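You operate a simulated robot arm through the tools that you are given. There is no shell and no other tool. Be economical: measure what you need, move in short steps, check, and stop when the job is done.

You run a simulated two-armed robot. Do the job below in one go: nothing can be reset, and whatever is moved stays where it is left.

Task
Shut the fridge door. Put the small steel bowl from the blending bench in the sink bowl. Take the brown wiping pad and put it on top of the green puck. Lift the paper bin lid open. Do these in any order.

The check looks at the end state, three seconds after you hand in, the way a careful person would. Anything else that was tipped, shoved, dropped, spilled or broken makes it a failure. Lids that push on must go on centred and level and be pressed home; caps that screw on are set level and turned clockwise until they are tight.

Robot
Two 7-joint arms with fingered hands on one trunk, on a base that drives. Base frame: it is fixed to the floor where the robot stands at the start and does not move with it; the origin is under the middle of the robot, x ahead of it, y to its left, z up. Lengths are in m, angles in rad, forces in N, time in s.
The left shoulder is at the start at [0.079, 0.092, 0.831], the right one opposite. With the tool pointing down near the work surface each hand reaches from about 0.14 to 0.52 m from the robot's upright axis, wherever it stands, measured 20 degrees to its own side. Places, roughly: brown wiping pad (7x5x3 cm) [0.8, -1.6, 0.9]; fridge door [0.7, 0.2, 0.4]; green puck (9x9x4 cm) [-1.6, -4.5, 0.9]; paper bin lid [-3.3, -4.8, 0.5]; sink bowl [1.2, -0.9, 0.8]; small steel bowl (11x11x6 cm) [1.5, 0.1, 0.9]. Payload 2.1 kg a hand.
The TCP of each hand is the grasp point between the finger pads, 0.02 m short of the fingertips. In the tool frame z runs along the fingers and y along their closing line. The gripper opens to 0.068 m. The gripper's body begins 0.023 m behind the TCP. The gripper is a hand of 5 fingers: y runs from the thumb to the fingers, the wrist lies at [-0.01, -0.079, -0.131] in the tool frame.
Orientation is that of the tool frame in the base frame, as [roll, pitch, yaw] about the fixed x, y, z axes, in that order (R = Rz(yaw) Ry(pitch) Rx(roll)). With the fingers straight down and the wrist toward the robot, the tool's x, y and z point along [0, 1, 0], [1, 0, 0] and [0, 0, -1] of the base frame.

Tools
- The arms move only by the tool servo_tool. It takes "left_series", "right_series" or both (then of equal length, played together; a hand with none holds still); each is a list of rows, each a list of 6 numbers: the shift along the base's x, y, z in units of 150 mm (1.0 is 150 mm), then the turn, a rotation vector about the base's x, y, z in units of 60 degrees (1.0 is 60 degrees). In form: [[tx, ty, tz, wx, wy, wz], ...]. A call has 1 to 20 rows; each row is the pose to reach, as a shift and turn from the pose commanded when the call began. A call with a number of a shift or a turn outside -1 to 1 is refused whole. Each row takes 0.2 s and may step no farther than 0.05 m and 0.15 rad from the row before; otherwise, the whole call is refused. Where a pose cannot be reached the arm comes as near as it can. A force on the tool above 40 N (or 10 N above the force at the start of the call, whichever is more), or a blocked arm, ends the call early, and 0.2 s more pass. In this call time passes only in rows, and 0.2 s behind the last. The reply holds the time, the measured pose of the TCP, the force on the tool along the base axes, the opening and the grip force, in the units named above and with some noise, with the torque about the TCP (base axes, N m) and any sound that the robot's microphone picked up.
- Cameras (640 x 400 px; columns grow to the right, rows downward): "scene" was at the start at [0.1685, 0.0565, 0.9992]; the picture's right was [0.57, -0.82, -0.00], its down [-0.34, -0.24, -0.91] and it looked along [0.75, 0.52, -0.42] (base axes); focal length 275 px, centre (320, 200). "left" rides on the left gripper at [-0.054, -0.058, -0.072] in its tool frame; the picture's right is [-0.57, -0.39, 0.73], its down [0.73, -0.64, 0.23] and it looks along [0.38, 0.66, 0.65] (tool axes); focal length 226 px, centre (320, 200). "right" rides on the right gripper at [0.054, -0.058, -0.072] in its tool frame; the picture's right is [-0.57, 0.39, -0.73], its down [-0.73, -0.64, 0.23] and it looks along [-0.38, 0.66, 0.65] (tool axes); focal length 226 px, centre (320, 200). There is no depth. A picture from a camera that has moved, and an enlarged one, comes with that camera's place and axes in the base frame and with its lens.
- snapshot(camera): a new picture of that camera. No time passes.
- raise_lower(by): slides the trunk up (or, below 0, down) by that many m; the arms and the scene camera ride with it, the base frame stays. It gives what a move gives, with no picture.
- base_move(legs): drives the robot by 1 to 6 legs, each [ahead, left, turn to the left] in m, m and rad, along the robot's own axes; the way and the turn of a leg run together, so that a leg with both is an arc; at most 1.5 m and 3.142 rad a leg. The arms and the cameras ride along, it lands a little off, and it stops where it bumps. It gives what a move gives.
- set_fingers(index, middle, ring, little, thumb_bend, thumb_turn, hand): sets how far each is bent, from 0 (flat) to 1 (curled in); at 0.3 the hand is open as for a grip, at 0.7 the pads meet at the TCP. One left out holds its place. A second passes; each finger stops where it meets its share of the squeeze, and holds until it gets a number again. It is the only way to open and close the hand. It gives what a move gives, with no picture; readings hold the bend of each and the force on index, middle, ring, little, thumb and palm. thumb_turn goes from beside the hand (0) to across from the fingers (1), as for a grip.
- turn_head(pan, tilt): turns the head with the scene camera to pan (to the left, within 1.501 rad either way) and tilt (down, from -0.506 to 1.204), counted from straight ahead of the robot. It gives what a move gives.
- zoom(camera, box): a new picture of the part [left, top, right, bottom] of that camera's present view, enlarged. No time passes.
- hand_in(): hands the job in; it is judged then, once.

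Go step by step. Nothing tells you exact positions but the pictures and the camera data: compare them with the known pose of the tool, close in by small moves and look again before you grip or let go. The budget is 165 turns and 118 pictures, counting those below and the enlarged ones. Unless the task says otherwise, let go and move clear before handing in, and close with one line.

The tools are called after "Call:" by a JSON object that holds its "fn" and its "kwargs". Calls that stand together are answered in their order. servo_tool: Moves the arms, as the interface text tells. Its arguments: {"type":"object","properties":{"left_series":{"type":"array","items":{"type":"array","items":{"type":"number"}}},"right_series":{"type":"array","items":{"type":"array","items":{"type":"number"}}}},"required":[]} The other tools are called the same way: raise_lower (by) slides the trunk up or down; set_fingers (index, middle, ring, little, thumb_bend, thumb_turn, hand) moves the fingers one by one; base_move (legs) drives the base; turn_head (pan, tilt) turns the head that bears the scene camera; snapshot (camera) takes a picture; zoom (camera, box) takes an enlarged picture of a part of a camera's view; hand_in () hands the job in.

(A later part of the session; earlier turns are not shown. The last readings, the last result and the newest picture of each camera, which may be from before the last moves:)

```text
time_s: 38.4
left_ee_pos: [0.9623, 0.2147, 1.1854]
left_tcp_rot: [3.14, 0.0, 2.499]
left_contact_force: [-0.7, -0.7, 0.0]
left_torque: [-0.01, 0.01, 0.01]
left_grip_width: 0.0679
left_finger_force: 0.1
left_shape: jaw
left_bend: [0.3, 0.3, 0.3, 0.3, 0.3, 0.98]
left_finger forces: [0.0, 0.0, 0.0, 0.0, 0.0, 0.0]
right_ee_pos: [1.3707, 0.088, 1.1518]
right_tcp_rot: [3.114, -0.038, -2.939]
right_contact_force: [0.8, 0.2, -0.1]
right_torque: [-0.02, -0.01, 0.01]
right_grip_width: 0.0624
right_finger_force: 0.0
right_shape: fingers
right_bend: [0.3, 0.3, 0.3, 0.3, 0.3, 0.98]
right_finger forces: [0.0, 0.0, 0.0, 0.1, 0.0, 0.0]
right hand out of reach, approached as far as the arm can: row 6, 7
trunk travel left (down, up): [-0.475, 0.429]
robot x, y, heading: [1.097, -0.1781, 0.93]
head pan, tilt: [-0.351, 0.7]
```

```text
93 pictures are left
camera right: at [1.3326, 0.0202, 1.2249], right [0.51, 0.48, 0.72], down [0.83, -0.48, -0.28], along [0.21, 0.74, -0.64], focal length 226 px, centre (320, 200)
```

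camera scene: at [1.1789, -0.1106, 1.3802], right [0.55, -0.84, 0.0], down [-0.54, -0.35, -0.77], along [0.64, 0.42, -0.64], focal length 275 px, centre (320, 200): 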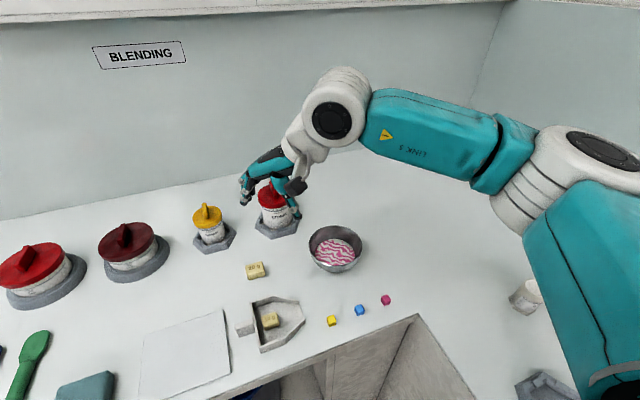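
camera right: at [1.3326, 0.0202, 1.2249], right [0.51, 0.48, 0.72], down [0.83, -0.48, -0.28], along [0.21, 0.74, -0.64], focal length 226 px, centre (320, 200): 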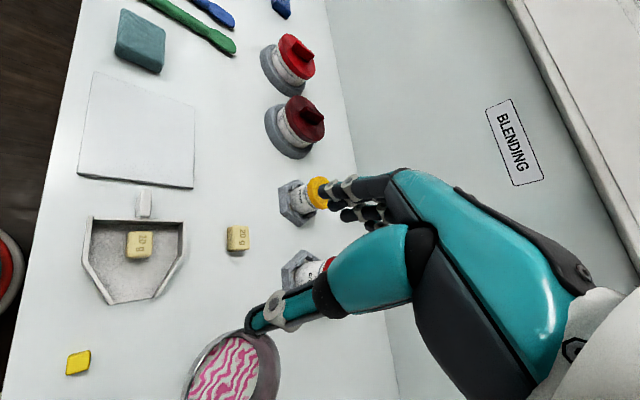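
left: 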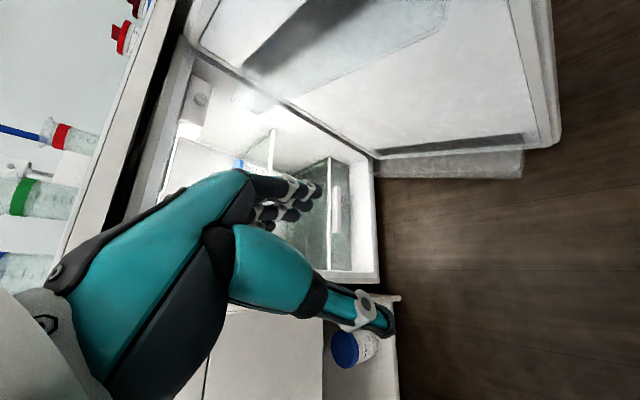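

The full 60° turn is out of reach and would crowd the cream jar behind the bowl. I'll go back to the straight-ahead hand yaw and grip the far rim, after moving the base a few centimetres closer.

Call:
{"fn": "base_move", "kwargs": {"legs": [[0.04, -0.02, 0]]}}

Call:
{"fn": "servo_tool", "kwargs": {"right_series": [[0.15, 0, 0, 0, 0, -0.13], [0.3, 0, 0, 0, 0, -0.27], [0.45, 0.01, 0, 0, 0, -0.4], [0.6, 0.02, 0, 0, 0, -0.54], [0.75, 0.03, -0.05, 0, 0, -0.67], [0.92, 0.04, -0.13, 0, 0, -0.806]]}}

Call:
{"fn": "snapshot", "kwargs": {"camera": "scene"}}

Call:
{"fn": "snapshot", "kwargs": {"camera": "right"}}

```text
time_s: 39.3
left_ee_pos: [1.0031, 0.2366, 1.1861]
left_tcp_rot: [3.142, 0.0, 2.499]
left_contact_force: [0.3, 0.3, 0.7]
left_torque: [0.0, 0.01, -0.03]
left_grip_width: 0.0676
left_finger_force: 0.1
left_shape: jaw
left_bend: [0.3, 0.3, 0.3, 0.3, 0.3, 0.98]
left_finger forces: [0.0, 0.0, 0.0, 0.0, 0.1, 0.0]
right_ee_pos: [1.4118, 0.1111, 1.1513]
right_tcp_rot: [3.116, -0.039, -2.941]
right_contact_force: [0.6, 0.1, -0.6]
right_torque: [0.0, 0.04, 0.01]
right_grip_width: 0.0623
right_finger_force: 0.2
right_shape: fingers
right_bend: [0.3, 0.3, 0.3, 0.3, 0.3, 0.98]
right_finger forces: [0.0, 0.1, 0.1, 0.0, 0.2, 0.0]
trunk travel left (down, up): [-0.475, 0.429]
robot x, y, heading: [1.1331, -0.156, 0.927]
head pan, tilt: [-0.351, 0.7]
```

```text
time_s: 40.7
left_ee_pos: [1.002, 0.2367, 1.186]
left_tcp_rot: [-3.141, 0.0, 2.499]
left_contact_force: [-0.2, 0.9, -0.1]
left_torque: [0.0, 0.0, -0.02]
left_grip_width: 0.0678
left_finger_force: 0.2
left_shape: jaw
left_bend: [0.3, 0.3, 0.3, 0.3, 0.3, 0.98]
left_finger forces: [0.0, 0.0, 0.1, 0.0, 0.0, 0.1]
right_ee_pos: [1.5495, 0.1189, 1.1317]
right_tcp_rot: [3.115, -0.041, 2.497]
right_contact_force: [-0.6, -0.4, 0.7]
right_torque: [-0.04, -0.03, 0.01]
right_grip_width: 0.0621
right_finger_force: 0.1
right_shape: fingers
right_bend: [0.3, 0.3, 0.3, 0.3, 0.3, 0.98]
right_finger forces: [0.1, 0.1, 0.0, 0.1, 0.1, 0.0]
trunk travel left (down, up): [-0.475, 0.429]
robot x, y, heading: [1.1372, -0.1606, 0.929]
head pan, tilt: [-0.351, 0.7]
```

```text
92 pictures are left
camera scene: at [1.2193, -0.0876, 1.3802], right [0.55, -0.84, 0.0], down [-0.54, -0.35, -0.76], along [0.64, 0.42, -0.64], focal length 275 px, centre (320, 200)
```

scene: 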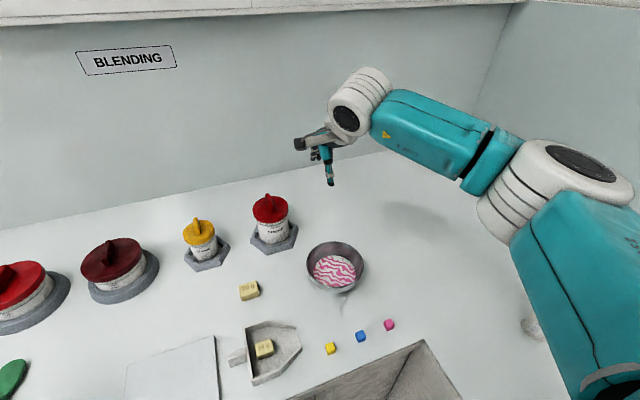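

```text
91 pictures are left
camera right: at [1.4718, 0.1026, 1.2049], right [0.7, -0.06, 0.71], down [0.2, -0.94, -0.28], along [0.69, 0.33, -0.64], focal length 226 px, centre (320, 200)
```

right: 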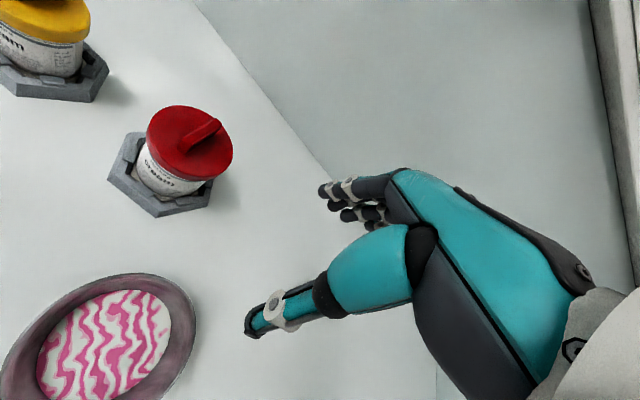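

The reach is good. I now refine the bowl centre to (1.498, 0.062), which puts the far rim point near (1.53, 0.104). I'll descend partway and check.

Call:
{"fn": "servo_tool", "kwargs": {"right_series": [[-0.05, -0.04, -0.25, 0, 0, 0], [-0.1, -0.08, -0.5, 0, 0, 0], [-0.13, -0.1, -0.73, 0, 0, 0]]}}

Call:
{"fn": "snapshot", "kwargs": {"camera": "right"}}

Call:
{"fn": "zoom", "kwargs": {"camera": "scene", "box": [240, 150, 432, 320]}}

```text
time_s: 41.5
left_ee_pos: [1.0017, 0.2358, 1.186]
left_tcp_rot: [-3.141, 0.0, 2.498]
left_contact_force: [-0.2, 0.5, 0.4]
left_torque: [0.02, 0.03, -0.01]
left_grip_width: 0.068
left_finger_force: 0.1
left_shape: jaw
left_bend: [0.3, 0.3, 0.3, 0.3, 0.3, 0.98]
left_finger forces: [0.0, 0.0, 0.0, 0.0, 0.0, 0.0]
right_ee_pos: [1.529, 0.1021, 1.0207]
right_tcp_rot: [3.117, -0.04, 2.497]
right_contact_force: [0.5, -0.2, 0.3]
right_torque: [-0.03, -0.01, -0.01]
right_grip_width: 0.0625
right_finger_force: 0.1
right_shape: fingers
right_bend: [0.3, 0.3, 0.3, 0.3, 0.3, 0.98]
right_finger forces: [0.1, 0.0, 0.1, 0.0, 0.1, 0.0]
trunk travel left (down, up): [-0.475, 0.429]
robot x, y, heading: [1.1333, -0.154, 0.932]
head pan, tilt: [-0.351, 0.7]
```

```text
90 pictures are left
camera right: at [1.4514, 0.0858, 1.0941], right [0.7, -0.06, 0.71], down [0.2, -0.94, -0.28], along [0.69, 0.33, -0.64], focal length 226 px, centre (320, 200)
```

right: 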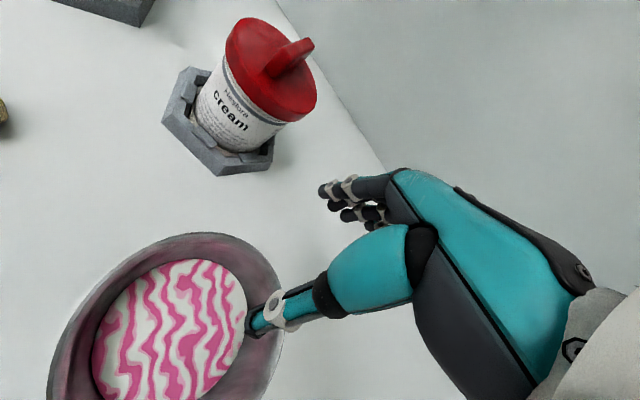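

```text
2.35 times, centred on (336, 235) of scene
camera zoom: at [1.2192, -0.0877, 1.3802], right [0.55, -0.84, 0.0], down [-0.54, -0.35, -0.76], along [0.64, 0.42, -0.64], focal length 648 px, centre (282, 118)
```

zoom: 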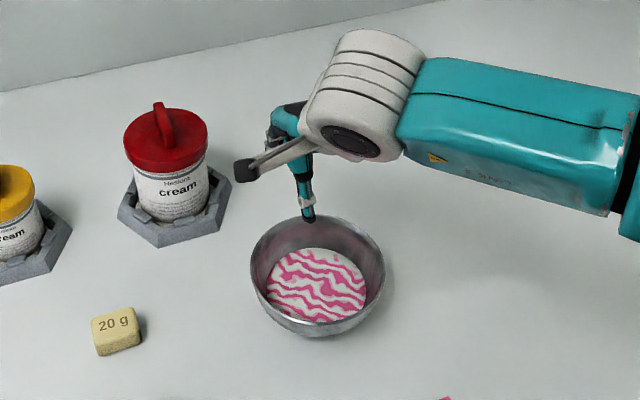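

The model matches where the thumb and fingers appear in the picture. The rim is at about z 0.955, so I'll descend until the pads straddle it.

Call:
{"fn": "servo_tool", "kwargs": {"right_series": [[0.01, 0.01, -0.2, 0, 0, 0], [0.02, 0.02, -0.35, 0, 0, 0], [0.02, 0.02, -0.43, 0, 0, 0]]}}

Call:
{"fn": "snapshot", "kwargs": {"camera": "right"}}

Call:
{"fn": "zoom", "kwargs": {"camera": "scene", "box": [240, 180, 432, 300]}}

```text
time_s: 42.3
left_ee_pos: [1.0015, 0.2368, 1.1855]
left_tcp_rot: [-3.14, 0.001, 2.498]
left_contact_force: [-0.3, -0.5, -0.7]
left_torque: [-0.01, 0.01, 0.02]
left_grip_width: 0.0675
left_finger_force: 0.2
left_shape: jaw
left_bend: [0.3, 0.3, 0.3, 0.3, 0.3, 0.98]
left_finger forces: [0.1, 0.0, 0.1, 0.0, 0.0, 0.1]
right_ee_pos: [1.5313, 0.1077, 0.9555]
right_tcp_rot: [3.115, -0.04, 2.502]
right_contact_force: [-0.5, -0.4, 0.0]
right_torque: [0.05, -0.02, -0.02]
right_grip_width: 0.0622
right_finger_force: 0.0
right_shape: fingers
right_bend: [0.3, 0.3, 0.3, 0.3, 0.3, 0.98]
right_finger forces: [0.0, 0.0, 0.0, 0.0, 0.0, 0.1]
trunk travel left (down, up): [-0.475, 0.429]
robot x, y, heading: [1.1341, -0.1548, 0.929]
head pan, tilt: [-0.351, 0.7]
```

```text
88 pictures are left
camera right: at [1.4545, 0.0904, 1.0287], right [0.7, -0.06, 0.71], down [0.2, -0.94, -0.28], along [0.69, 0.33, -0.64], focal length 226 px, centre (320, 200)
```

right: 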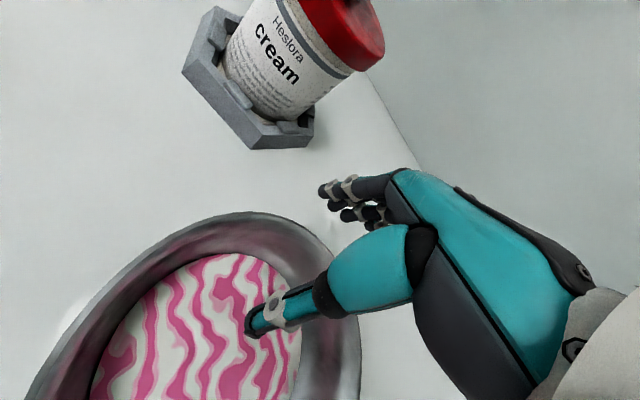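

```text
3.33 times, centred on (336, 240) of scene
camera zoom: at [1.2192, -0.0877, 1.3802], right [0.55, -0.84, 0.0], down [-0.54, -0.35, -0.76], along [0.64, 0.42, -0.64], focal length 918 px, centre (267, 67)
```

zoom: 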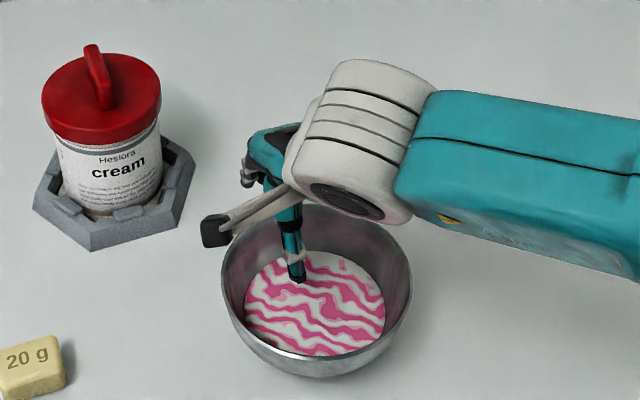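

The thumb is inside, the fingers are outside, and the rim is between them. I'll go down 6 mm and close.

Call:
{"fn": "servo_tool", "kwargs": {"right_series": [[0, 0, -0.045, 0, 0, 0]]}}

Call:
{"fn": "set_fingers", "kwargs": {"hand": "right", "index": 0.7, "middle": 0.7, "ring": 0.7, "little": 0.7, "thumb_bend": 0.7}}

Call:
{"fn": "snapshot", "kwargs": {"camera": "right"}}

Call:
{"fn": "zoom", "kwargs": {"camera": "scene", "box": [240, 180, 432, 300]}}

```text
time_s: 42.7
left_ee_pos: [1.0017, 0.2368, 1.1862]
left_tcp_rot: [-3.14, -0.001, 2.498]
left_contact_force: [0.1, 0.0, 0.2]
left_torque: [0.0, 0.0, -0.04]
left_grip_width: 0.068
left_finger_force: 0.0
left_shape: jaw
left_bend: [0.3, 0.3, 0.3, 0.3, 0.3, 0.98]
left_finger forces: [0.1, 0.0, 0.0, 0.0, 0.0, 0.0]
right_ee_pos: [1.5325, 0.1073, 0.9488]
right_tcp_rot: [3.116, -0.038, 2.5]
right_contact_force: [-0.4, -0.9, 0.6]
right_torque: [0.02, 0.03, 0.02]
right_grip_width: 0.0625
right_finger_force: 0.1
right_shape: fingers
right_bend: [0.3, 0.3, 0.3, 0.3, 0.3, 0.98]
right_finger forces: [0.1, 0.1, 0.0, 0.0, 0.0, 0.1]
trunk travel left (down, up): [-0.475, 0.429]
robot x, y, heading: [1.1382, -0.1544, 0.934]
head pan, tilt: [-0.351, 0.7]
```

```text
time_s: 43.7
left_ee_pos: [1.0017, 0.2357, 1.1862]
left_tcp_rot: [3.141, 0.0, 2.5]
left_contact_force: [-0.8, -0.5, 0.3]
left_torque: [0.0, -0.02, -0.04]
left_grip_width: 0.0678
left_finger_force: 0.1
left_shape: jaw
left_bend: [0.3, 0.3, 0.3, 0.3, 0.3, 0.98]
left_finger forces: [0.1, 0.1, 0.1, 0.0, 0.0, 0.1]
right_ee_pos: [1.5329, 0.1069, 0.9488]
right_tcp_rot: [3.115, -0.04, 2.498]
right_contact_force: [-1.1, 0.6, 0.6]
right_torque: [0.0, -0.03, 0.0]
right_grip_width: 0.0
right_finger_force: 0.6
right_shape: fingers
right_bend: [0.69, 0.7, 0.7, 0.7, 0.69, 0.98]
right_finger forces: [0.1, 0.1, 0.0, 0.1, 0.5, 0.0]
trunk travel left (down, up): [-0.475, 0.429]
robot x, y, heading: [1.1334, -0.1591, 0.929]
head pan, tilt: [-0.351, 0.7]
```

```text
86 pictures are left
camera right: at [1.4545, 0.0905, 1.0221], right [0.7, -0.06, 0.71], down [0.2, -0.94, -0.28], along [0.69, 0.33, -0.64], focal length 226 px, centre (320, 200)
```

right: 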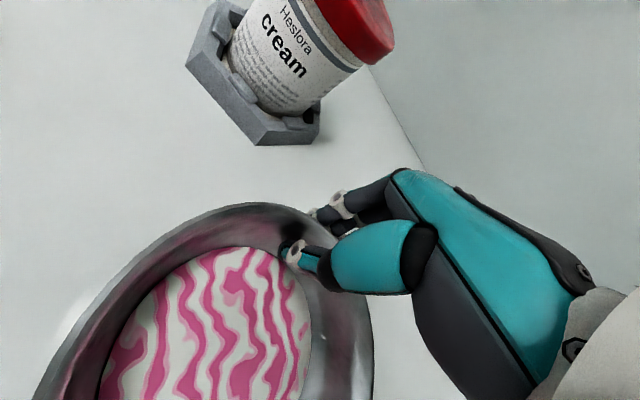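

```text
3.33 times, centred on (336, 240) of scene
camera zoom: at [1.2192, -0.0877, 1.3802], right [0.55, -0.84, 0.0], down [-0.54, -0.35, -0.76], along [0.64, 0.42, -0.64], focal length 918 px, centre (267, 67)
```

zoom: 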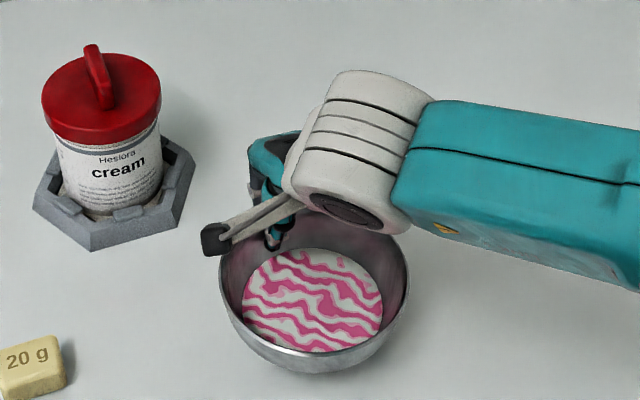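

The pads have met around the thin wall with little force. I'll squeeze harder.

Call:
{"fn": "set_fingers", "kwargs": {"hand": "right", "index": 0.9, "middle": 0.9, "ring": 0.9, "little": 0.9, "thumb_bend": 0.9}}

Call:
{"fn": "snapshot", "kwargs": {"camera": "right"}}

```text
time_s: 44.7
left_ee_pos: [1.0019, 0.2371, 1.1863]
left_tcp_rot: [-3.141, -0.001, 2.499]
left_contact_force: [0.0, 0.6, 0.2]
left_torque: [0.01, -0.02, 0.0]
left_grip_width: 0.0679
left_finger_force: 0.1
left_shape: jaw
left_bend: [0.3, 0.3, 0.3, 0.3, 0.3, 0.98]
left_finger forces: [0.0, 0.0, 0.0, 0.1, 0.1, 0.0]
right_ee_pos: [1.5314, 0.1074, 0.9497]
right_tcp_rot: [3.118, -0.04, 2.501]
right_contact_force: [1.0, 0.5, -2.6]
right_torque: [-0.01, -0.12, 0.03]
right_grip_width: 0.0068
right_finger_force: 20.9
right_shape: fingers
right_bend: [0.89, 0.9, 0.89, 0.9, 0.84, 0.87]
right_finger forces: [19.9, 0.1, 0.1, 0.0, 21.8, 0.1]
trunk travel left (down, up): [-0.475, 0.429]
robot x, y, heading: [1.1373, -0.1586, 0.926]
head pan, tilt: [-0.351, 0.7]
```

```text
84 pictures are left
camera right: at [1.4545, 0.0906, 1.022], right [0.7, -0.06, 0.71], down [0.2, -0.94, -0.27], along [0.69, 0.33, -0.64], focal length 226 px, centre (320, 200)
```

right: 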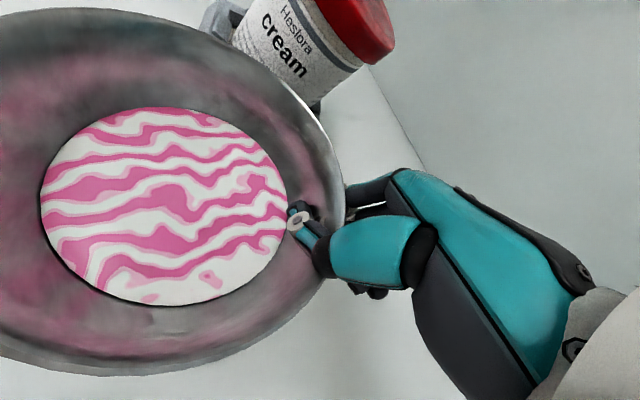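

The bowl shifted as the fingers curled. I need to see how it now sits.

Call:
{"fn": "zoom", "kwargs": {"camera": "scene", "box": [200, 150, 456, 310]}}

Call:
{"fn": "snapshot", "kwargs": {"camera": "left"}}

```text
2.50 times, centred on (328, 230) of scene
camera zoom: at [1.2193, -0.0876, 1.3801], right [0.55, -0.84, 0.0], down [-0.54, -0.35, -0.76], along [0.64, 0.42, -0.64], focal length 688 px, centre (300, 125)
```

zoom: 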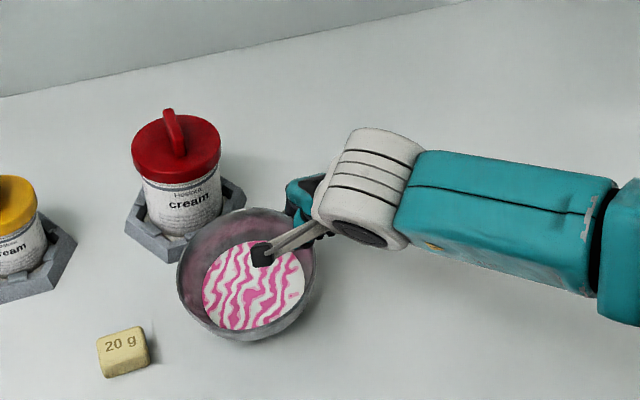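

```text
82 pictures are left
camera left: at [1.0097, 0.157, 1.2583], right [0.22, -0.65, -0.73], down [-0.97, -0.07, -0.23], along [0.1, 0.76, -0.65], focal length 226 px, centre (320, 200)
```

left: 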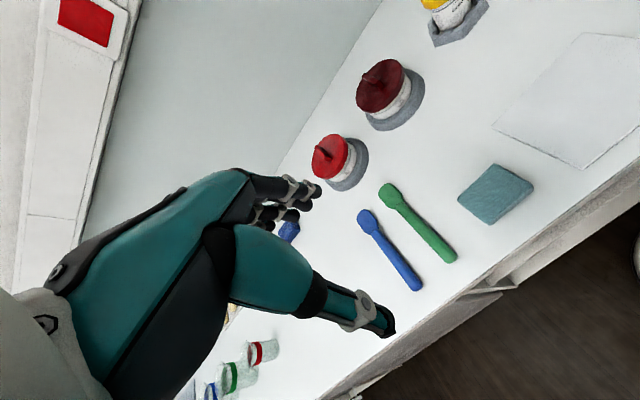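

The bowl slid left beside the cream stand, which hasn't moved, and is held only by index and thumb. I'll open, back out upward and regrip properly.

Call:
{"fn": "set_fingers", "kwargs": {"hand": "right", "index": 0.3, "middle": 0.3, "ring": 0.3, "little": 0.3, "thumb_bend": 0.3, "thumb_turn": 0.98}}

Call:
{"fn": "snapshot", "kwargs": {"camera": "right"}}

Call:
{"fn": "zoom", "kwargs": {"camera": "scene", "box": [200, 150, 456, 310]}}

```text
time_s: 45.7
left_ee_pos: [1.0016, 0.2368, 1.1862]
left_tcp_rot: [-3.141, 0.0, 2.5]
left_contact_force: [-0.3, 0.4, -0.1]
left_torque: [0.0, 0.01, 0.03]
left_grip_width: 0.0678
left_finger_force: 0.0
left_shape: jaw
left_bend: [0.3, 0.3, 0.3, 0.3, 0.3, 0.98]
left_finger forces: [0.0, 0.0, 0.0, 0.0, 0.1, 0.0]
right_ee_pos: [1.5315, 0.106, 0.9493]
right_tcp_rot: [3.115, -0.04, 2.501]
right_contact_force: [0.1, 0.6, -0.4]
right_torque: [-0.02, 0.02, 0.04]
right_grip_width: 0.0623
right_finger_force: 0.1
right_shape: fingers
right_bend: [0.3, 0.3, 0.3, 0.3, 0.3, 0.96]
right_finger forces: [0.0, 0.0, 0.0, 0.0, 0.1, 0.0]
trunk travel left (down, up): [-0.475, 0.429]
robot x, y, heading: [1.1325, -0.1533, 0.928]
head pan, tilt: [-0.351, 0.7]
```

```text
81 pictures are left
camera right: at [1.4545, 0.0905, 1.0221], right [0.7, -0.06, 0.71], down [0.2, -0.94, -0.28], along [0.69, 0.33, -0.64], focal length 226 px, centre (320, 200)
```

right: 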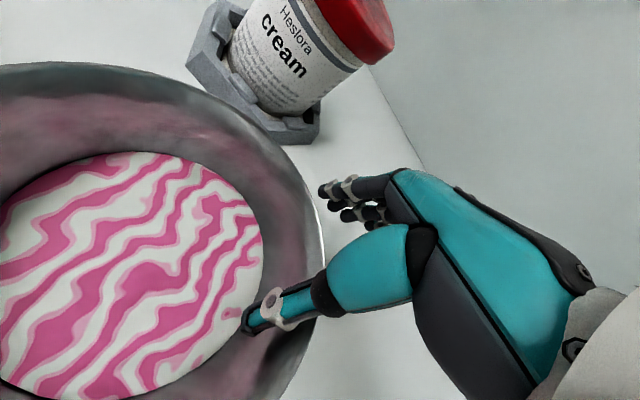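

```text
2.50 times, centred on (328, 230) of scene
camera zoom: at [1.2192, -0.0877, 1.3802], right [0.55, -0.84, 0.0], down [-0.54, -0.35, -0.76], along [0.64, 0.42, -0.64], focal length 688 px, centre (300, 125)
```

zoom: 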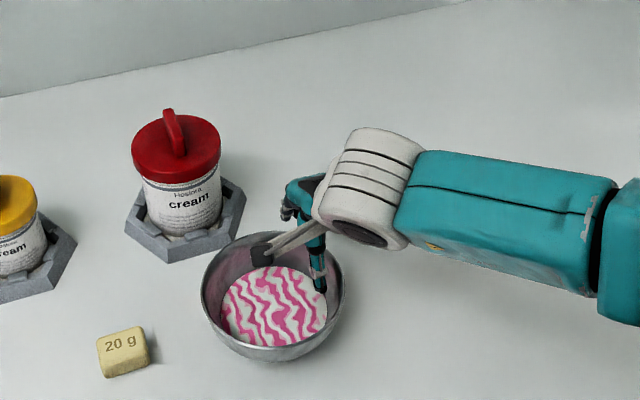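

The bowl is level again with its centre near (1.476, 0.106), and the cream stand hasn't moved. I'll lift out, turn the hand about 30° right so the closing line is radial and clear of the cream, and re-enter.

Call:
{"fn": "servo_tool", "kwargs": {"right_series": [[0, 0, 0.25, 0, 0, 0], [0, 0, 0.45, 0, 0, 0], [-0.01, 0.03, 0.45, 0, 0, -0.13], [-0.02, 0.07, 0.45, 0, 0, -0.26], [-0.03, 0.1, 0.45, 0, 0, -0.39], [-0.04, 0.13, 0.45, 0, 0, -0.506]]}}

Call:
{"fn": "snapshot", "kwargs": {"camera": "right"}}

Call:
{"fn": "zoom", "kwargs": {"camera": "scene", "box": [200, 150, 456, 310]}}

```text
time_s: 47.1
left_ee_pos: [1.0017, 0.236, 1.1851]
left_tcp_rot: [-3.141, 0.001, 2.499]
left_contact_force: [0.1, -0.7, 0.0]
left_torque: [0.01, 0.04, 0.01]
left_grip_width: 0.0679
left_finger_force: 0.1
left_shape: jaw
left_bend: [0.3, 0.3, 0.3, 0.3, 0.3, 0.98]
left_finger forces: [0.0, 0.1, 0.1, 0.1, 0.1, 0.1]
right_ee_pos: [1.5264, 0.1249, 1.0186]
right_tcp_rot: [3.116, -0.039, 1.967]
right_contact_force: [1.1, -0.2, -0.4]
right_torque: [-0.05, -0.02, 0.0]
right_grip_width: 0.0623
right_finger_force: 0.0
right_shape: fingers
right_bend: [0.3, 0.3, 0.3, 0.3, 0.3, 0.96]
right_finger forces: [0.0, 0.0, 0.0, 0.0, 0.0, 0.1]
trunk travel left (down, up): [-0.475, 0.429]
robot x, y, heading: [1.1319, -0.155, 0.93]
head pan, tilt: [-0.351, 0.7]
```

```text
79 pictures are left
camera right: at [1.4504, 0.1504, 1.0926], right [0.57, -0.41, 0.71], down [-0.31, -0.91, -0.28], along [0.76, -0.06, -0.64], focal length 226 px, centre (320, 200)
```

right: 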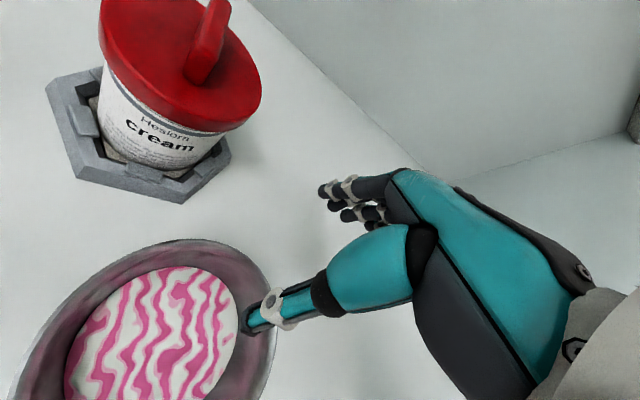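

```text
2.50 times, centred on (328, 230) of scene
camera zoom: at [1.2191, -0.0876, 1.3802], right [0.55, -0.84, 0.0], down [-0.54, -0.35, -0.76], along [0.64, 0.42, -0.64], focal length 688 px, centre (300, 125)
```

zoom: 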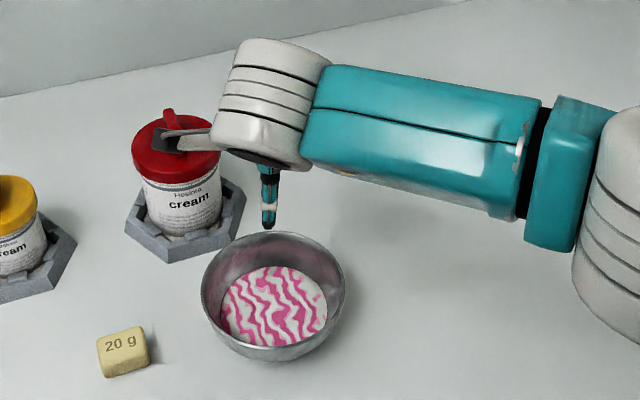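

The alignment looks right. I'll descend to straddle the rim and close in small stages.

Call:
{"fn": "servo_tool", "kwargs": {"right_series": [[0, 0, -0.2, 0, 0, 0], [0, 0, -0.38, 0, 0, 0], [0, 0, -0.48, 0, 0, 0]]}}

Call:
{"fn": "set_fingers", "kwargs": {"hand": "right", "index": 0.68, "middle": 0.68, "ring": 0.68, "little": 0.68, "thumb_bend": 0.68}}

Call:
{"fn": "snapshot", "kwargs": {"camera": "right"}}

```text
time_s: 47.9
left_ee_pos: [1.0017, 0.237, 1.1854]
left_tcp_rot: [3.141, 0.0, 2.5]
left_contact_force: [-0.8, 0.4, -0.1]
left_torque: [0.03, 0.01, 0.01]
left_grip_width: 0.0675
left_finger_force: 0.0
left_shape: jaw
left_bend: [0.3, 0.3, 0.3, 0.3, 0.3, 0.98]
left_finger forces: [0.0, 0.1, 0.0, 0.1, 0.0, 0.1]
right_ee_pos: [1.5278, 0.1239, 0.9463]
right_tcp_rot: [3.116, -0.04, 1.97]
right_contact_force: [0.2, 0.0, 0.8]
right_torque: [0.01, -0.02, -0.03]
right_grip_width: 0.0622
right_finger_force: 0.2
right_shape: fingers
right_bend: [0.3, 0.3, 0.3, 0.3, 0.3, 0.96]
right_finger forces: [0.1, 0.0, 0.0, 0.1, 0.0, 0.0]
trunk travel left (down, up): [-0.475, 0.429]
robot x, y, heading: [1.1338, -0.1568, 0.933]
head pan, tilt: [-0.351, 0.7]
```

```text
time_s: 48.9
left_ee_pos: [1.0015, 0.2359, 1.1857]
left_tcp_rot: [3.142, 0.0, 2.5]
left_contact_force: [-0.7, -0.2, 0.7]
left_torque: [0.0, -0.01, 0.0]
left_grip_width: 0.068
left_finger_force: 0.2
left_shape: jaw
left_bend: [0.3, 0.3, 0.3, 0.3, 0.3, 0.98]
left_finger forces: [0.1, 0.1, 0.1, 0.0, 0.0, 0.0]
right_ee_pos: [1.5278, 0.1245, 0.9453]
right_tcp_rot: [3.115, -0.041, 1.969]
right_contact_force: [0.3, 0.1, 0.2]
right_torque: [0.01, -0.01, -0.05]
right_grip_width: 0.0
right_finger_force: 0.3
right_shape: fingers
right_bend: [0.68, 0.68, 0.68, 0.68, 0.67, 1.0]
right_finger forces: [0.1, 0.0, 0.1, 0.0, 0.3, 0.1]
trunk travel left (down, up): [-0.475, 0.429]
robot x, y, heading: [1.1368, -0.1568, 0.93]
head pan, tilt: [-0.351, 0.7]
```

```text
77 pictures are left
camera right: at [1.4518, 0.149, 1.0198], right [0.57, -0.41, 0.71], down [-0.3, -0.91, -0.28], along [0.76, -0.06, -0.64], focal length 226 px, centre (320, 200)
```

right: 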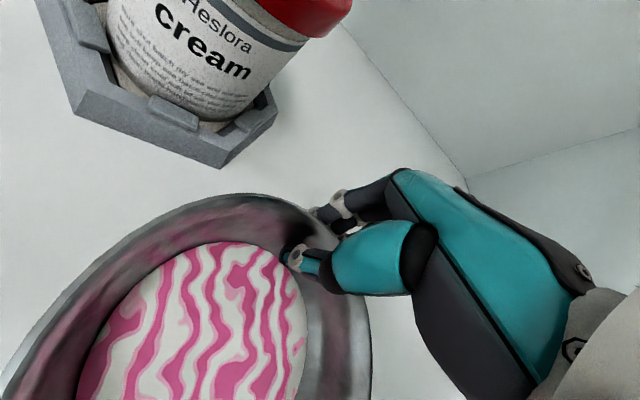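

The pads have converged on the wall without moving the bowl. I'll squeeze in small increments.

Call:
{"fn": "set_fingers", "kwargs": {"hand": "right", "index": 0.74, "middle": 0.74, "ring": 0.74, "little": 0.74, "thumb_bend": 0.74, "thumb_turn": 1.0}}

Call:
{"fn": "snapshot", "kwargs": {"camera": "right"}}

```text
time_s: 49.9
left_ee_pos: [1.0015, 0.2369, 1.186]
left_tcp_rot: [3.141, 0.002, 2.502]
left_contact_force: [0.3, -0.2, 0.0]
left_torque: [0.04, 0.03, 0.0]
left_grip_width: 0.0678
left_finger_force: 0.1
left_shape: jaw
left_bend: [0.3, 0.3, 0.3, 0.3, 0.3, 0.98]
left_finger forces: [0.0, 0.0, 0.0, 0.1, 0.1, 0.0]
right_ee_pos: [1.5282, 0.1243, 0.9459]
right_tcp_rot: [3.114, -0.04, 1.971]
right_contact_force: [0.4, 0.0, -0.5]
right_torque: [-0.05, 0.04, 0.04]
right_grip_width: 0.0
right_finger_force: 4.6
right_shape: fingers
right_bend: [0.73, 0.73, 0.73, 0.74, 0.69, 1.0]
right_finger forces: [2.6, 1.4, 0.7, 0.0, 4.3, 0.1]
trunk travel left (down, up): [-0.475, 0.429]
robot x, y, heading: [1.1314, -0.1551, 0.93]
head pan, tilt: [-0.351, 0.7]
```

```text
76 pictures are left
camera right: at [1.4518, 0.149, 1.0198], right [0.57, -0.41, 0.71], down [-0.3, -0.91, -0.28], along [0.76, -0.06, -0.64], focal length 226 px, centre (320, 200)
```

right: 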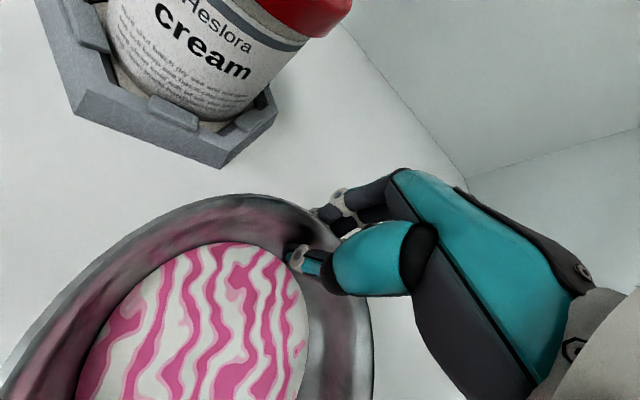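

That's a proper grip: index, middle and ring against the thumb, with the bowl still. I'll squeeze a bit more.

Call:
{"fn": "set_fingers", "kwargs": {"hand": "right", "index": 0.79, "middle": 0.8, "ring": 0.8, "little": 0.74, "thumb_bend": 0.79, "thumb_turn": 1.0}}

Call:
{"fn": "snapshot", "kwargs": {"camera": "right"}}

```text
time_s: 50.9
left_ee_pos: [1.0019, 0.2357, 1.1863]
left_tcp_rot: [3.141, 0.001, 2.499]
left_contact_force: [-0.7, 0.7, -0.2]
left_torque: [0.01, 0.0, 0.03]
left_grip_width: 0.0675
left_finger_force: 0.1
left_shape: jaw
left_bend: [0.3, 0.3, 0.3, 0.3, 0.3, 0.98]
left_finger forces: [0.0, 0.0, 0.1, 0.1, 0.1, 0.0]
right_ee_pos: [1.5273, 0.1247, 0.9462]
right_tcp_rot: [3.116, -0.041, 1.97]
right_contact_force: [1.1, 0.5, 2.5]
right_torque: [-0.04, 0.12, 0.04]
right_grip_width: 0.0
right_finger_force: 12.7
right_shape: fingers
right_bend: [0.77, 0.77, 0.78, 0.74, 0.69, 1.0]
right_finger forces: [4.7, 3.7, 3.1, 0.1, 13.6, 0.1]
trunk travel left (down, up): [-0.475, 0.429]
robot x, y, heading: [1.1337, -0.1562, 0.928]
head pan, tilt: [-0.351, 0.7]
```

```text
75 pictures are left
camera right: at [1.4517, 0.1488, 1.0199], right [0.57, -0.41, 0.71], down [-0.3, -0.91, -0.28], along [0.76, -0.06, -0.64], focal length 226 px, centre (320, 200)
```

right: 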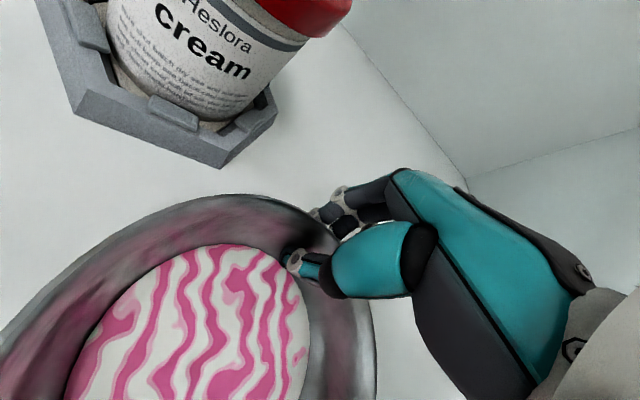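

The grip is at about 13 N and balanced. I'll lift 2 cm and check that the bowl stays level.

Call:
{"fn": "servo_tool", "kwargs": {"right_series": [[0, 0, 0.05, 0, 0, 0], [0, 0, 0.1, 0, 0, 0], [0, 0, 0.15, 0, 0, 0]]}}

Call:
{"fn": "zoom", "kwargs": {"camera": "scene", "box": [200, 150, 456, 310]}}

Call:
{"fn": "snapshot", "kwargs": {"camera": "right"}}

```text
time_s: 51.7
left_ee_pos: [1.0006, 0.2367, 1.1862]
left_tcp_rot: [3.141, 0.0, 2.501]
left_contact_force: [0.1, -0.7, 0.8]
left_torque: [-0.03, -0.02, 0.0]
left_grip_width: 0.0674
left_finger_force: 0.1
left_shape: jaw
left_bend: [0.3, 0.3, 0.3, 0.3, 0.3, 0.98]
left_finger forces: [0.1, 0.0, 0.0, 0.1, 0.1, 0.0]
right_ee_pos: [1.5268, 0.1267, 0.9677]
right_tcp_rot: [3.116, -0.04, 1.97]
right_contact_force: [-0.7, 0.3, -0.5]
right_torque: [-0.02, 0.0, 0.0]
right_grip_width: 0.0
right_finger_force: 8.2
right_shape: fingers
right_bend: [0.78, 0.79, 0.8, 0.74, 0.69, 1.0]
right_finger forces: [3.5, 3.1, 0.6, 0.0, 7.8, 0.0]
trunk travel left (down, up): [-0.475, 0.429]
robot x, y, heading: [1.1325, -0.1562, 0.93]
head pan, tilt: [-0.351, 0.7]
```

```text
2.50 times, centred on (328, 230) of scene
camera zoom: at [1.2192, -0.0877, 1.3802], right [0.55, -0.84, 0.0], down [-0.54, -0.35, -0.76], along [0.64, 0.42, -0.64], focal length 688 px, centre (300, 125)
```

zoom: 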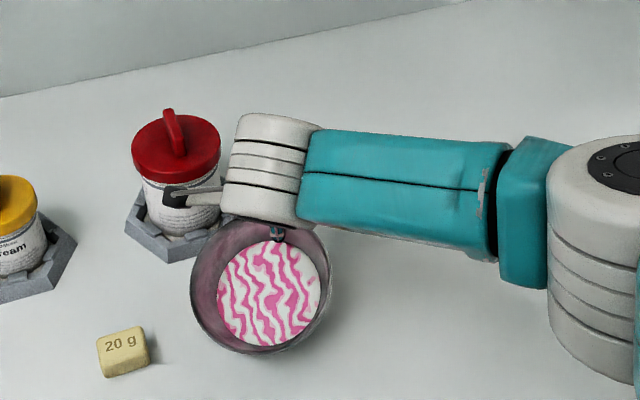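

```text
73 pictures are left
camera right: at [1.451, 0.1509, 1.042], right [0.57, -0.41, 0.71], down [-0.3, -0.91, -0.27], along [0.76, -0.06, -0.64], focal length 226 px, centre (320, 200)
```

right: 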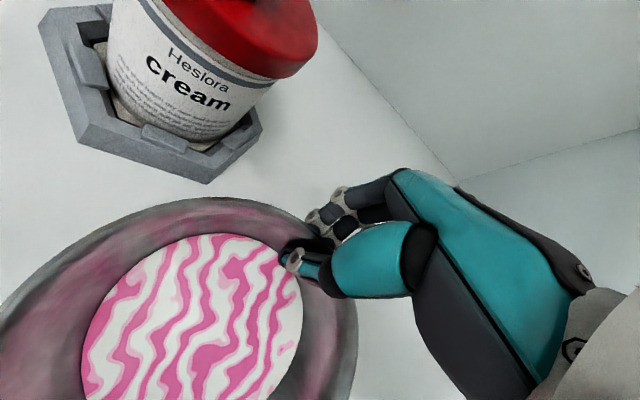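

Lifting tilts the bowl because the rim pivots between the pads, so that grip is unsafe. I'll set it back, release, go up, and see how wide the hand opens with flat fingers for a whole-bowl grasp.

Call:
{"fn": "servo_tool", "kwargs": {"right_series": [[0, 0, -0.05, 0, 0, 0], [0, 0, -0.1, 0, 0, 0], [0, 0, -0.14, 0, 0, 0]]}}

Call:
{"fn": "set_fingers", "kwargs": {"hand": "right", "index": 0.3, "middle": 0.3, "ring": 0.3, "little": 0.3, "thumb_bend": 0.3}}

Call:
{"fn": "servo_tool", "kwargs": {"right_series": [[0, 0, 0.3, 0, 0, 0], [0, 0, 0.6, 0, 0, 0], [0, 0, 0.9, 0, 0, 0]]}}

Call:
{"fn": "set_fingers", "kwargs": {"hand": "right", "index": 0.0, "middle": 0.0, "ring": 0.0, "little": 0.0, "thumb_bend": 0.0}}

Call:
{"fn": "snapshot", "kwargs": {"camera": "right"}}

Call:
{"fn": "zoom", "kwargs": {"camera": "scene", "box": [200, 100, 456, 310]}}

```text
time_s: 52.5
left_ee_pos: [1.0009, 0.2367, 1.1859]
left_tcp_rot: [-3.141, 0.002, 2.499]
left_contact_force: [0.3, 0.0, 0.0]
left_torque: [0.0, 0.03, 0.0]
left_grip_width: 0.0675
left_finger_force: 0.0
left_shape: jaw
left_bend: [0.3, 0.3, 0.3, 0.3, 0.3, 0.98]
left_finger forces: [0.0, 0.0, 0.1, 0.0, 0.0, 0.0]
right_ee_pos: [1.5264, 0.1252, 0.9469]
right_tcp_rot: [3.116, -0.04, 1.969]
right_contact_force: [0.6, -0.5, 1.5]
right_torque: [-0.03, 0.14, 0.04]
right_grip_width: 0.0
right_finger_force: 10.9
right_shape: fingers
right_bend: [0.77, 0.78, 0.79, 0.74, 0.69, 1.0]
right_finger forces: [5.1, 3.6, 2.5, 0.0, 11.1, 0.0]
trunk travel left (down, up): [-0.475, 0.429]
robot x, y, heading: [1.136, -0.1555, 0.935]
head pan, tilt: [-0.351, 0.7]
```

```text
time_s: 53.5
left_ee_pos: [1.0004, 0.2357, 1.1862]
left_tcp_rot: [3.141, 0.0, 2.501]
left_contact_force: [0.0, 0.3, -0.7]
left_torque: [0.0, 0.0, 0.0]
left_grip_width: 0.0676
left_finger_force: 0.1
left_shape: jaw
left_bend: [0.3, 0.3, 0.3, 0.3, 0.3, 0.98]
left_finger forces: [0.0, 0.0, 0.0, 0.0, 0.0, 0.0]
right_ee_pos: [1.5269, 0.1267, 0.947]
right_tcp_rot: [3.115, -0.039, 1.968]
right_contact_force: [-0.3, -0.8, 0.1]
right_torque: [0.05, 0.01, 0.02]
right_grip_width: 0.0623
right_finger_force: 0.1
right_shape: fingers
right_bend: [0.3, 0.3, 0.3, 0.3, 0.3, 0.98]
right_finger forces: [0.0, 0.0, 0.1, 0.0, 0.0, 0.0]
trunk travel left (down, up): [-0.475, 0.429]
robot x, y, heading: [1.134, -0.1554, 0.933]
head pan, tilt: [-0.351, 0.7]
```

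```text
time_s: 54.3
left_ee_pos: [1.0022, 0.2368, 1.1858]
left_tcp_rot: [3.141, 0.0, 2.5]
left_contact_force: [-0.5, -0.2, 0.6]
left_torque: [0.03, -0.01, 0.01]
left_grip_width: 0.0676
left_finger_force: 0.0
left_shape: jaw
left_bend: [0.3, 0.3, 0.3, 0.3, 0.3, 0.98]
left_finger forces: [0.0, 0.0, 0.0, 0.0, 0.0, 0.0]
right_ee_pos: [1.527, 0.1279, 1.0823]
right_tcp_rot: [3.117, -0.04, 1.97]
right_contact_force: [0.9, -0.4, -0.5]
right_torque: [-0.01, -0.02, -0.03]
right_grip_width: 0.0624
right_finger_force: 0.1
right_shape: fingers
right_bend: [0.3, 0.3, 0.3, 0.3, 0.3, 0.98]
right_finger forces: [0.1, 0.0, 0.0, 0.0, 0.0, 0.1]
trunk travel left (down, up): [-0.475, 0.429]
robot x, y, heading: [1.1353, -0.157, 0.928]
head pan, tilt: [-0.351, 0.7]
```

```text
time_s: 55.3
left_ee_pos: [1.0007, 0.2369, 1.1865]
left_tcp_rot: [-3.141, 0.001, 2.499]
left_contact_force: [-0.2, 0.4, 0.1]
left_torque: [0.01, 0.0, 0.02]
left_grip_width: 0.0674
left_finger_force: 0.1
left_shape: jaw
left_bend: [0.3, 0.3, 0.3, 0.3, 0.3, 0.98]
left_finger forces: [0.0, 0.0, 0.1, 0.1, 0.0, 0.1]
right_ee_pos: [1.5267, 0.1278, 1.0803]
right_tcp_rot: [3.114, -0.041, 1.97]
right_contact_force: [0.3, 0.4, 0.4]
right_torque: [0.02, 0.03, -0.01]
right_grip_width: 0.1009
right_finger_force: 0.0
right_shape: fingers
right_bend: [0.0, 0.0, 0.0, 0.0, 0.01, 0.95]
right_finger forces: [0.0, 0.0, 0.1, 0.0, 0.0, 0.0]
trunk travel left (down, up): [-0.475, 0.429]
robot x, y, heading: [1.1338, -0.1564, 0.936]
head pan, tilt: [-0.351, 0.7]
```

```text
72 pictures are left
camera right: at [1.4515, 0.1531, 1.1539], right [0.57, -0.41, 0.71], down [-0.3, -0.91, -0.28], along [0.76, -0.06, -0.64], focal length 226 px, centre (320, 200)
```

right: 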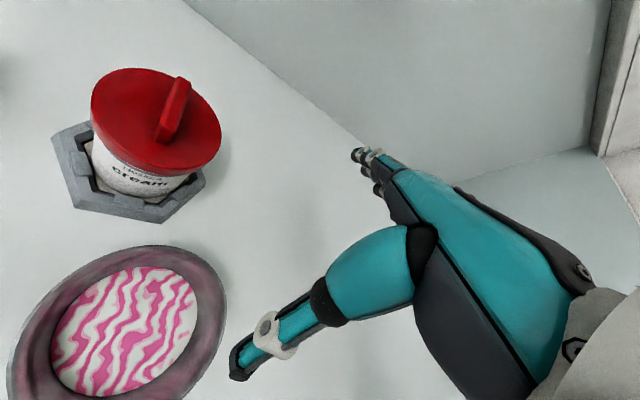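

```text
1.90 times, centred on (328, 205) of scene
camera zoom: at [1.2192, -0.0877, 1.3802], right [0.55, -0.84, 0.0], down [-0.54, -0.35, -0.76], along [0.64, 0.42, -0.64], focal length 524 px, centre (305, 190)
```

zoom: 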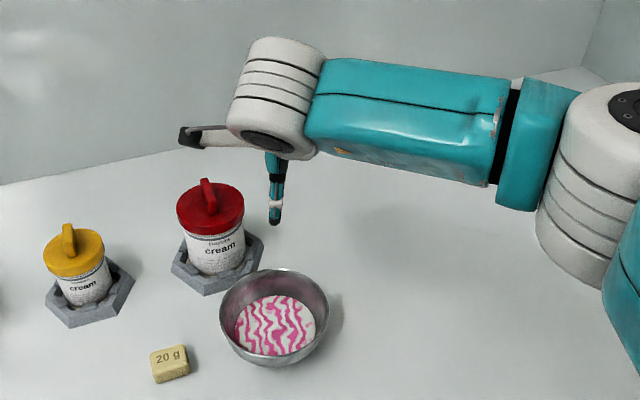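

Flat fingers open only 0.10 m, too narrow for the 0.11 m rim. Instead I'll use a tilted pinch: thumb inside near the rim, fingers sloping down under the outer wall so they cradle the bowl. I'll turn the hand further right, then tilt it.

Call:
{"fn": "set_fingers", "kwargs": {"hand": "right", "index": 0.3, "middle": 0.3, "ring": 0.3, "little": 0.3, "thumb_bend": 0.3, "thumb_turn": 1.0}}

Call:
{"fn": "servo_tool", "kwargs": {"right_series": [[0.05, -0.05, 0, 0, 0, -0.134], [0.1, -0.1, 0, 0, 0, -0.267], [0.15, -0.16, 0, 0, 0, -0.4], [0.2, -0.21, -0.07, 0, 0, -0.534], [0.256, -0.262, -0.135, 0, 0, -0.668]]}}

Call:
{"fn": "servo_tool", "kwargs": {"right_series": [[0, 0, 0, 0.035, 0.114, 0], [0, 0, 0, 0.07, 0.228, 0], [0, 0, -0.05, 0.105, 0.342, 0], [0, 0, -0.18, 0.141, 0.456, 0]]}}

Call:
{"fn": "snapshot", "kwargs": {"camera": "right"}}

Call:
{"fn": "zoom", "kwargs": {"camera": "scene", "box": [200, 100, 456, 310]}}

```text
time_s: 56.3
left_ee_pos: [1.0024, 0.237, 1.1861]
left_tcp_rot: [-3.14, 0.0, 2.499]
left_contact_force: [0.3, 0.2, 0.2]
left_torque: [0.04, 0.0, -0.02]
left_grip_width: 0.068
left_finger_force: 0.0
left_shape: jaw
left_bend: [0.3, 0.3, 0.3, 0.3, 0.3, 0.98]
left_finger forces: [0.0, 0.1, 0.1, 0.1, 0.0, 0.0]
right_ee_pos: [1.5274, 0.1288, 1.0807]
right_tcp_rot: [3.115, -0.041, 1.97]
right_contact_force: [0.1, 1.2, 0.1]
right_torque: [0.01, -0.01, -0.03]
right_grip_width: 0.0627
right_finger_force: 0.0
right_shape: fingers
right_bend: [0.3, 0.3, 0.3, 0.3, 0.3, 0.98]
right_finger forces: [0.1, 0.0, 0.0, 0.1, 0.0, 0.0]
trunk travel left (down, up): [-0.475, 0.429]
robot x, y, heading: [1.1321, -0.1559, 0.932]
head pan, tilt: [-0.351, 0.7]
```

```text
time_s: 57.5
left_ee_pos: [1.0022, 0.2363, 1.1847]
left_tcp_rot: [3.141, 0.0, 2.499]
left_contact_force: [-0.6, 0.7, 0.1]
left_torque: [0.01, 0.0, 0.03]
left_grip_width: 0.0677
left_finger_force: 0.1
left_shape: jaw
left_bend: [0.3, 0.3, 0.3, 0.3, 0.3, 0.98]
left_finger forces: [0.0, 0.0, 0.0, 0.0, 0.1, 0.0]
right_ee_pos: [1.5643, 0.0857, 1.0622]
right_tcp_rot: [3.115, -0.039, 1.268]
right_contact_force: [0.3, 0.3, -0.2]
right_torque: [-0.04, -0.02, -0.02]
right_grip_width: 0.0628
right_finger_force: 0.1
right_shape: fingers
right_bend: [0.3, 0.3, 0.3, 0.3, 0.3, 0.98]
right_finger forces: [0.0, 0.0, 0.0, 0.1, 0.0, 0.0]
trunk travel left (down, up): [-0.475, 0.429]
robot x, y, heading: [1.1334, -0.1546, 0.929]
head pan, tilt: [-0.351, 0.7]
```

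```text
time_s: 58.5
left_ee_pos: [1.0014, 0.2375, 1.1866]
left_tcp_rot: [-3.141, 0.0, 2.499]
left_contact_force: [0.9, -1.4, 0.4]
left_torque: [-0.04, 0.01, -0.01]
left_grip_width: 0.0677
left_finger_force: 0.1
left_shape: jaw
left_bend: [0.3, 0.3, 0.3, 0.3, 0.3, 0.98]
left_finger forces: [0.0, 0.1, 0.1, 0.1, 0.0, 0.0]
right_ee_pos: [1.5656, 0.0866, 1.037]
right_tcp_rot: [-2.666, -0.035, 1.25]
right_contact_force: [-0.3, 1.1, 0.5]
right_torque: [-0.01, 0.03, -0.03]
right_grip_width: 0.0625
right_finger_force: 0.1
right_shape: fingers
right_bend: [0.3, 0.3, 0.3, 0.3, 0.3, 0.98]
right_finger forces: [0.1, 0.0, 0.1, 0.1, 0.0, 0.1]
trunk travel left (down, up): [-0.475, 0.429]
robot x, y, heading: [1.1319, -0.157, 0.929]
head pan, tilt: [-0.351, 0.7]
```

```text
70 pictures are left
camera right: at [1.5631, 0.1421, 1.1294], right [0.46, -0.77, 0.45], down [-0.87, -0.49, 0.06], along [0.17, -0.42, -0.89], focal length 226 px, centre (320, 200)
```

right: 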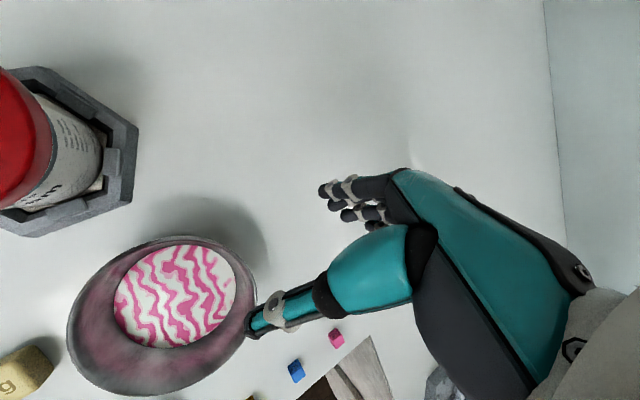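

```text
1.90 times, centred on (328, 205) of scene
camera zoom: at [1.2193, -0.0876, 1.3802], right [0.55, -0.84, 0.0], down [-0.54, -0.35, -0.76], along [0.64, 0.42, -0.64], focal length 524 px, centre (305, 190)
```

zoom: 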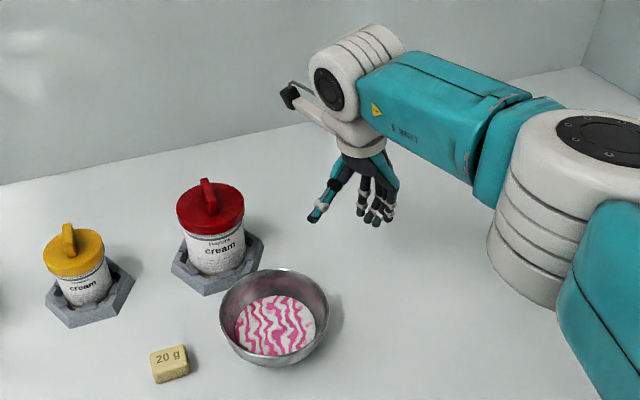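

The tilted pose is reached and matches the bowl's position. I'll move in along the finger direction in stages.

Call:
{"fn": "servo_tool", "kwargs": {"right_series": [[-0.075, 0.027, -0.155, 0, 0, 0], [-0.155, 0.055, -0.31, 0, 0, 0], [-0.205, 0.075, -0.42, 0, 0, 0]]}}

Call:
{"fn": "snapshot", "kwargs": {"camera": "right"}}

Call:
{"fn": "zoom", "kwargs": {"camera": "scene", "box": [240, 160, 432, 310]}}

```text
time_s: 59.3
left_ee_pos: [1.0016, 0.2368, 1.1847]
left_tcp_rot: [-3.14, 0.001, 2.501]
left_contact_force: [0.4, -0.3, 0.3]
left_torque: [0.02, 0.01, 0.03]
left_grip_width: 0.0678
left_finger_force: 0.1
left_shape: jaw
left_bend: [0.3, 0.3, 0.3, 0.3, 0.3, 0.98]
left_finger forces: [0.0, 0.1, 0.0, 0.1, 0.0, 0.0]
right_ee_pos: [1.5337, 0.0965, 0.9732]
right_tcp_rot: [-2.668, -0.035, 1.249]
right_contact_force: [-0.5, -0.7, -0.5]
right_torque: [-0.02, -0.01, 0.01]
right_grip_width: 0.0624
right_finger_force: 0.0
right_shape: fingers
right_bend: [0.3, 0.3, 0.3, 0.3, 0.3, 0.98]
right_finger forces: [0.0, 0.0, 0.0, 0.1, 0.0, 0.0]
trunk travel left (down, up): [-0.475, 0.429]
robot x, y, heading: [1.1298, -0.1565, 0.935]
head pan, tilt: [-0.351, 0.7]
```

```text
68 pictures are left
camera right: at [1.5326, 0.1508, 1.0666], right [0.46, -0.77, 0.45], down [-0.87, -0.49, 0.06], along [0.17, -0.42, -0.89], focal length 226 px, centre (320, 200)
```

right: 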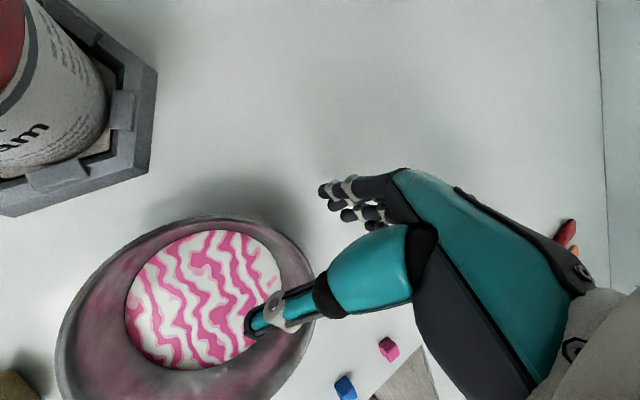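

```text
2.67 times, centred on (336, 235) of scene
camera zoom: at [1.2192, -0.0876, 1.3802], right [0.55, -0.84, 0.0], down [-0.54, -0.35, -0.76], along [0.64, 0.42, -0.64], focal length 734 px, centre (277, 107)
```

zoom: 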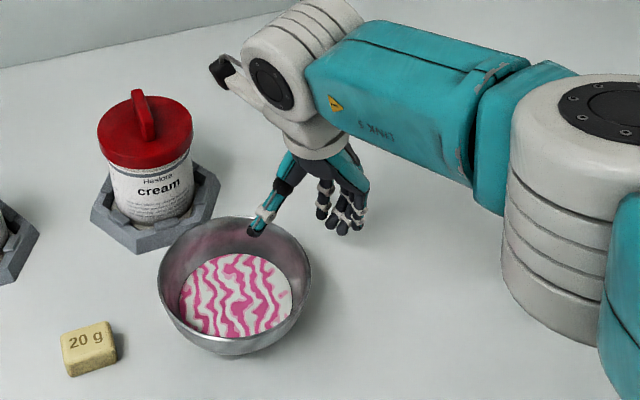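

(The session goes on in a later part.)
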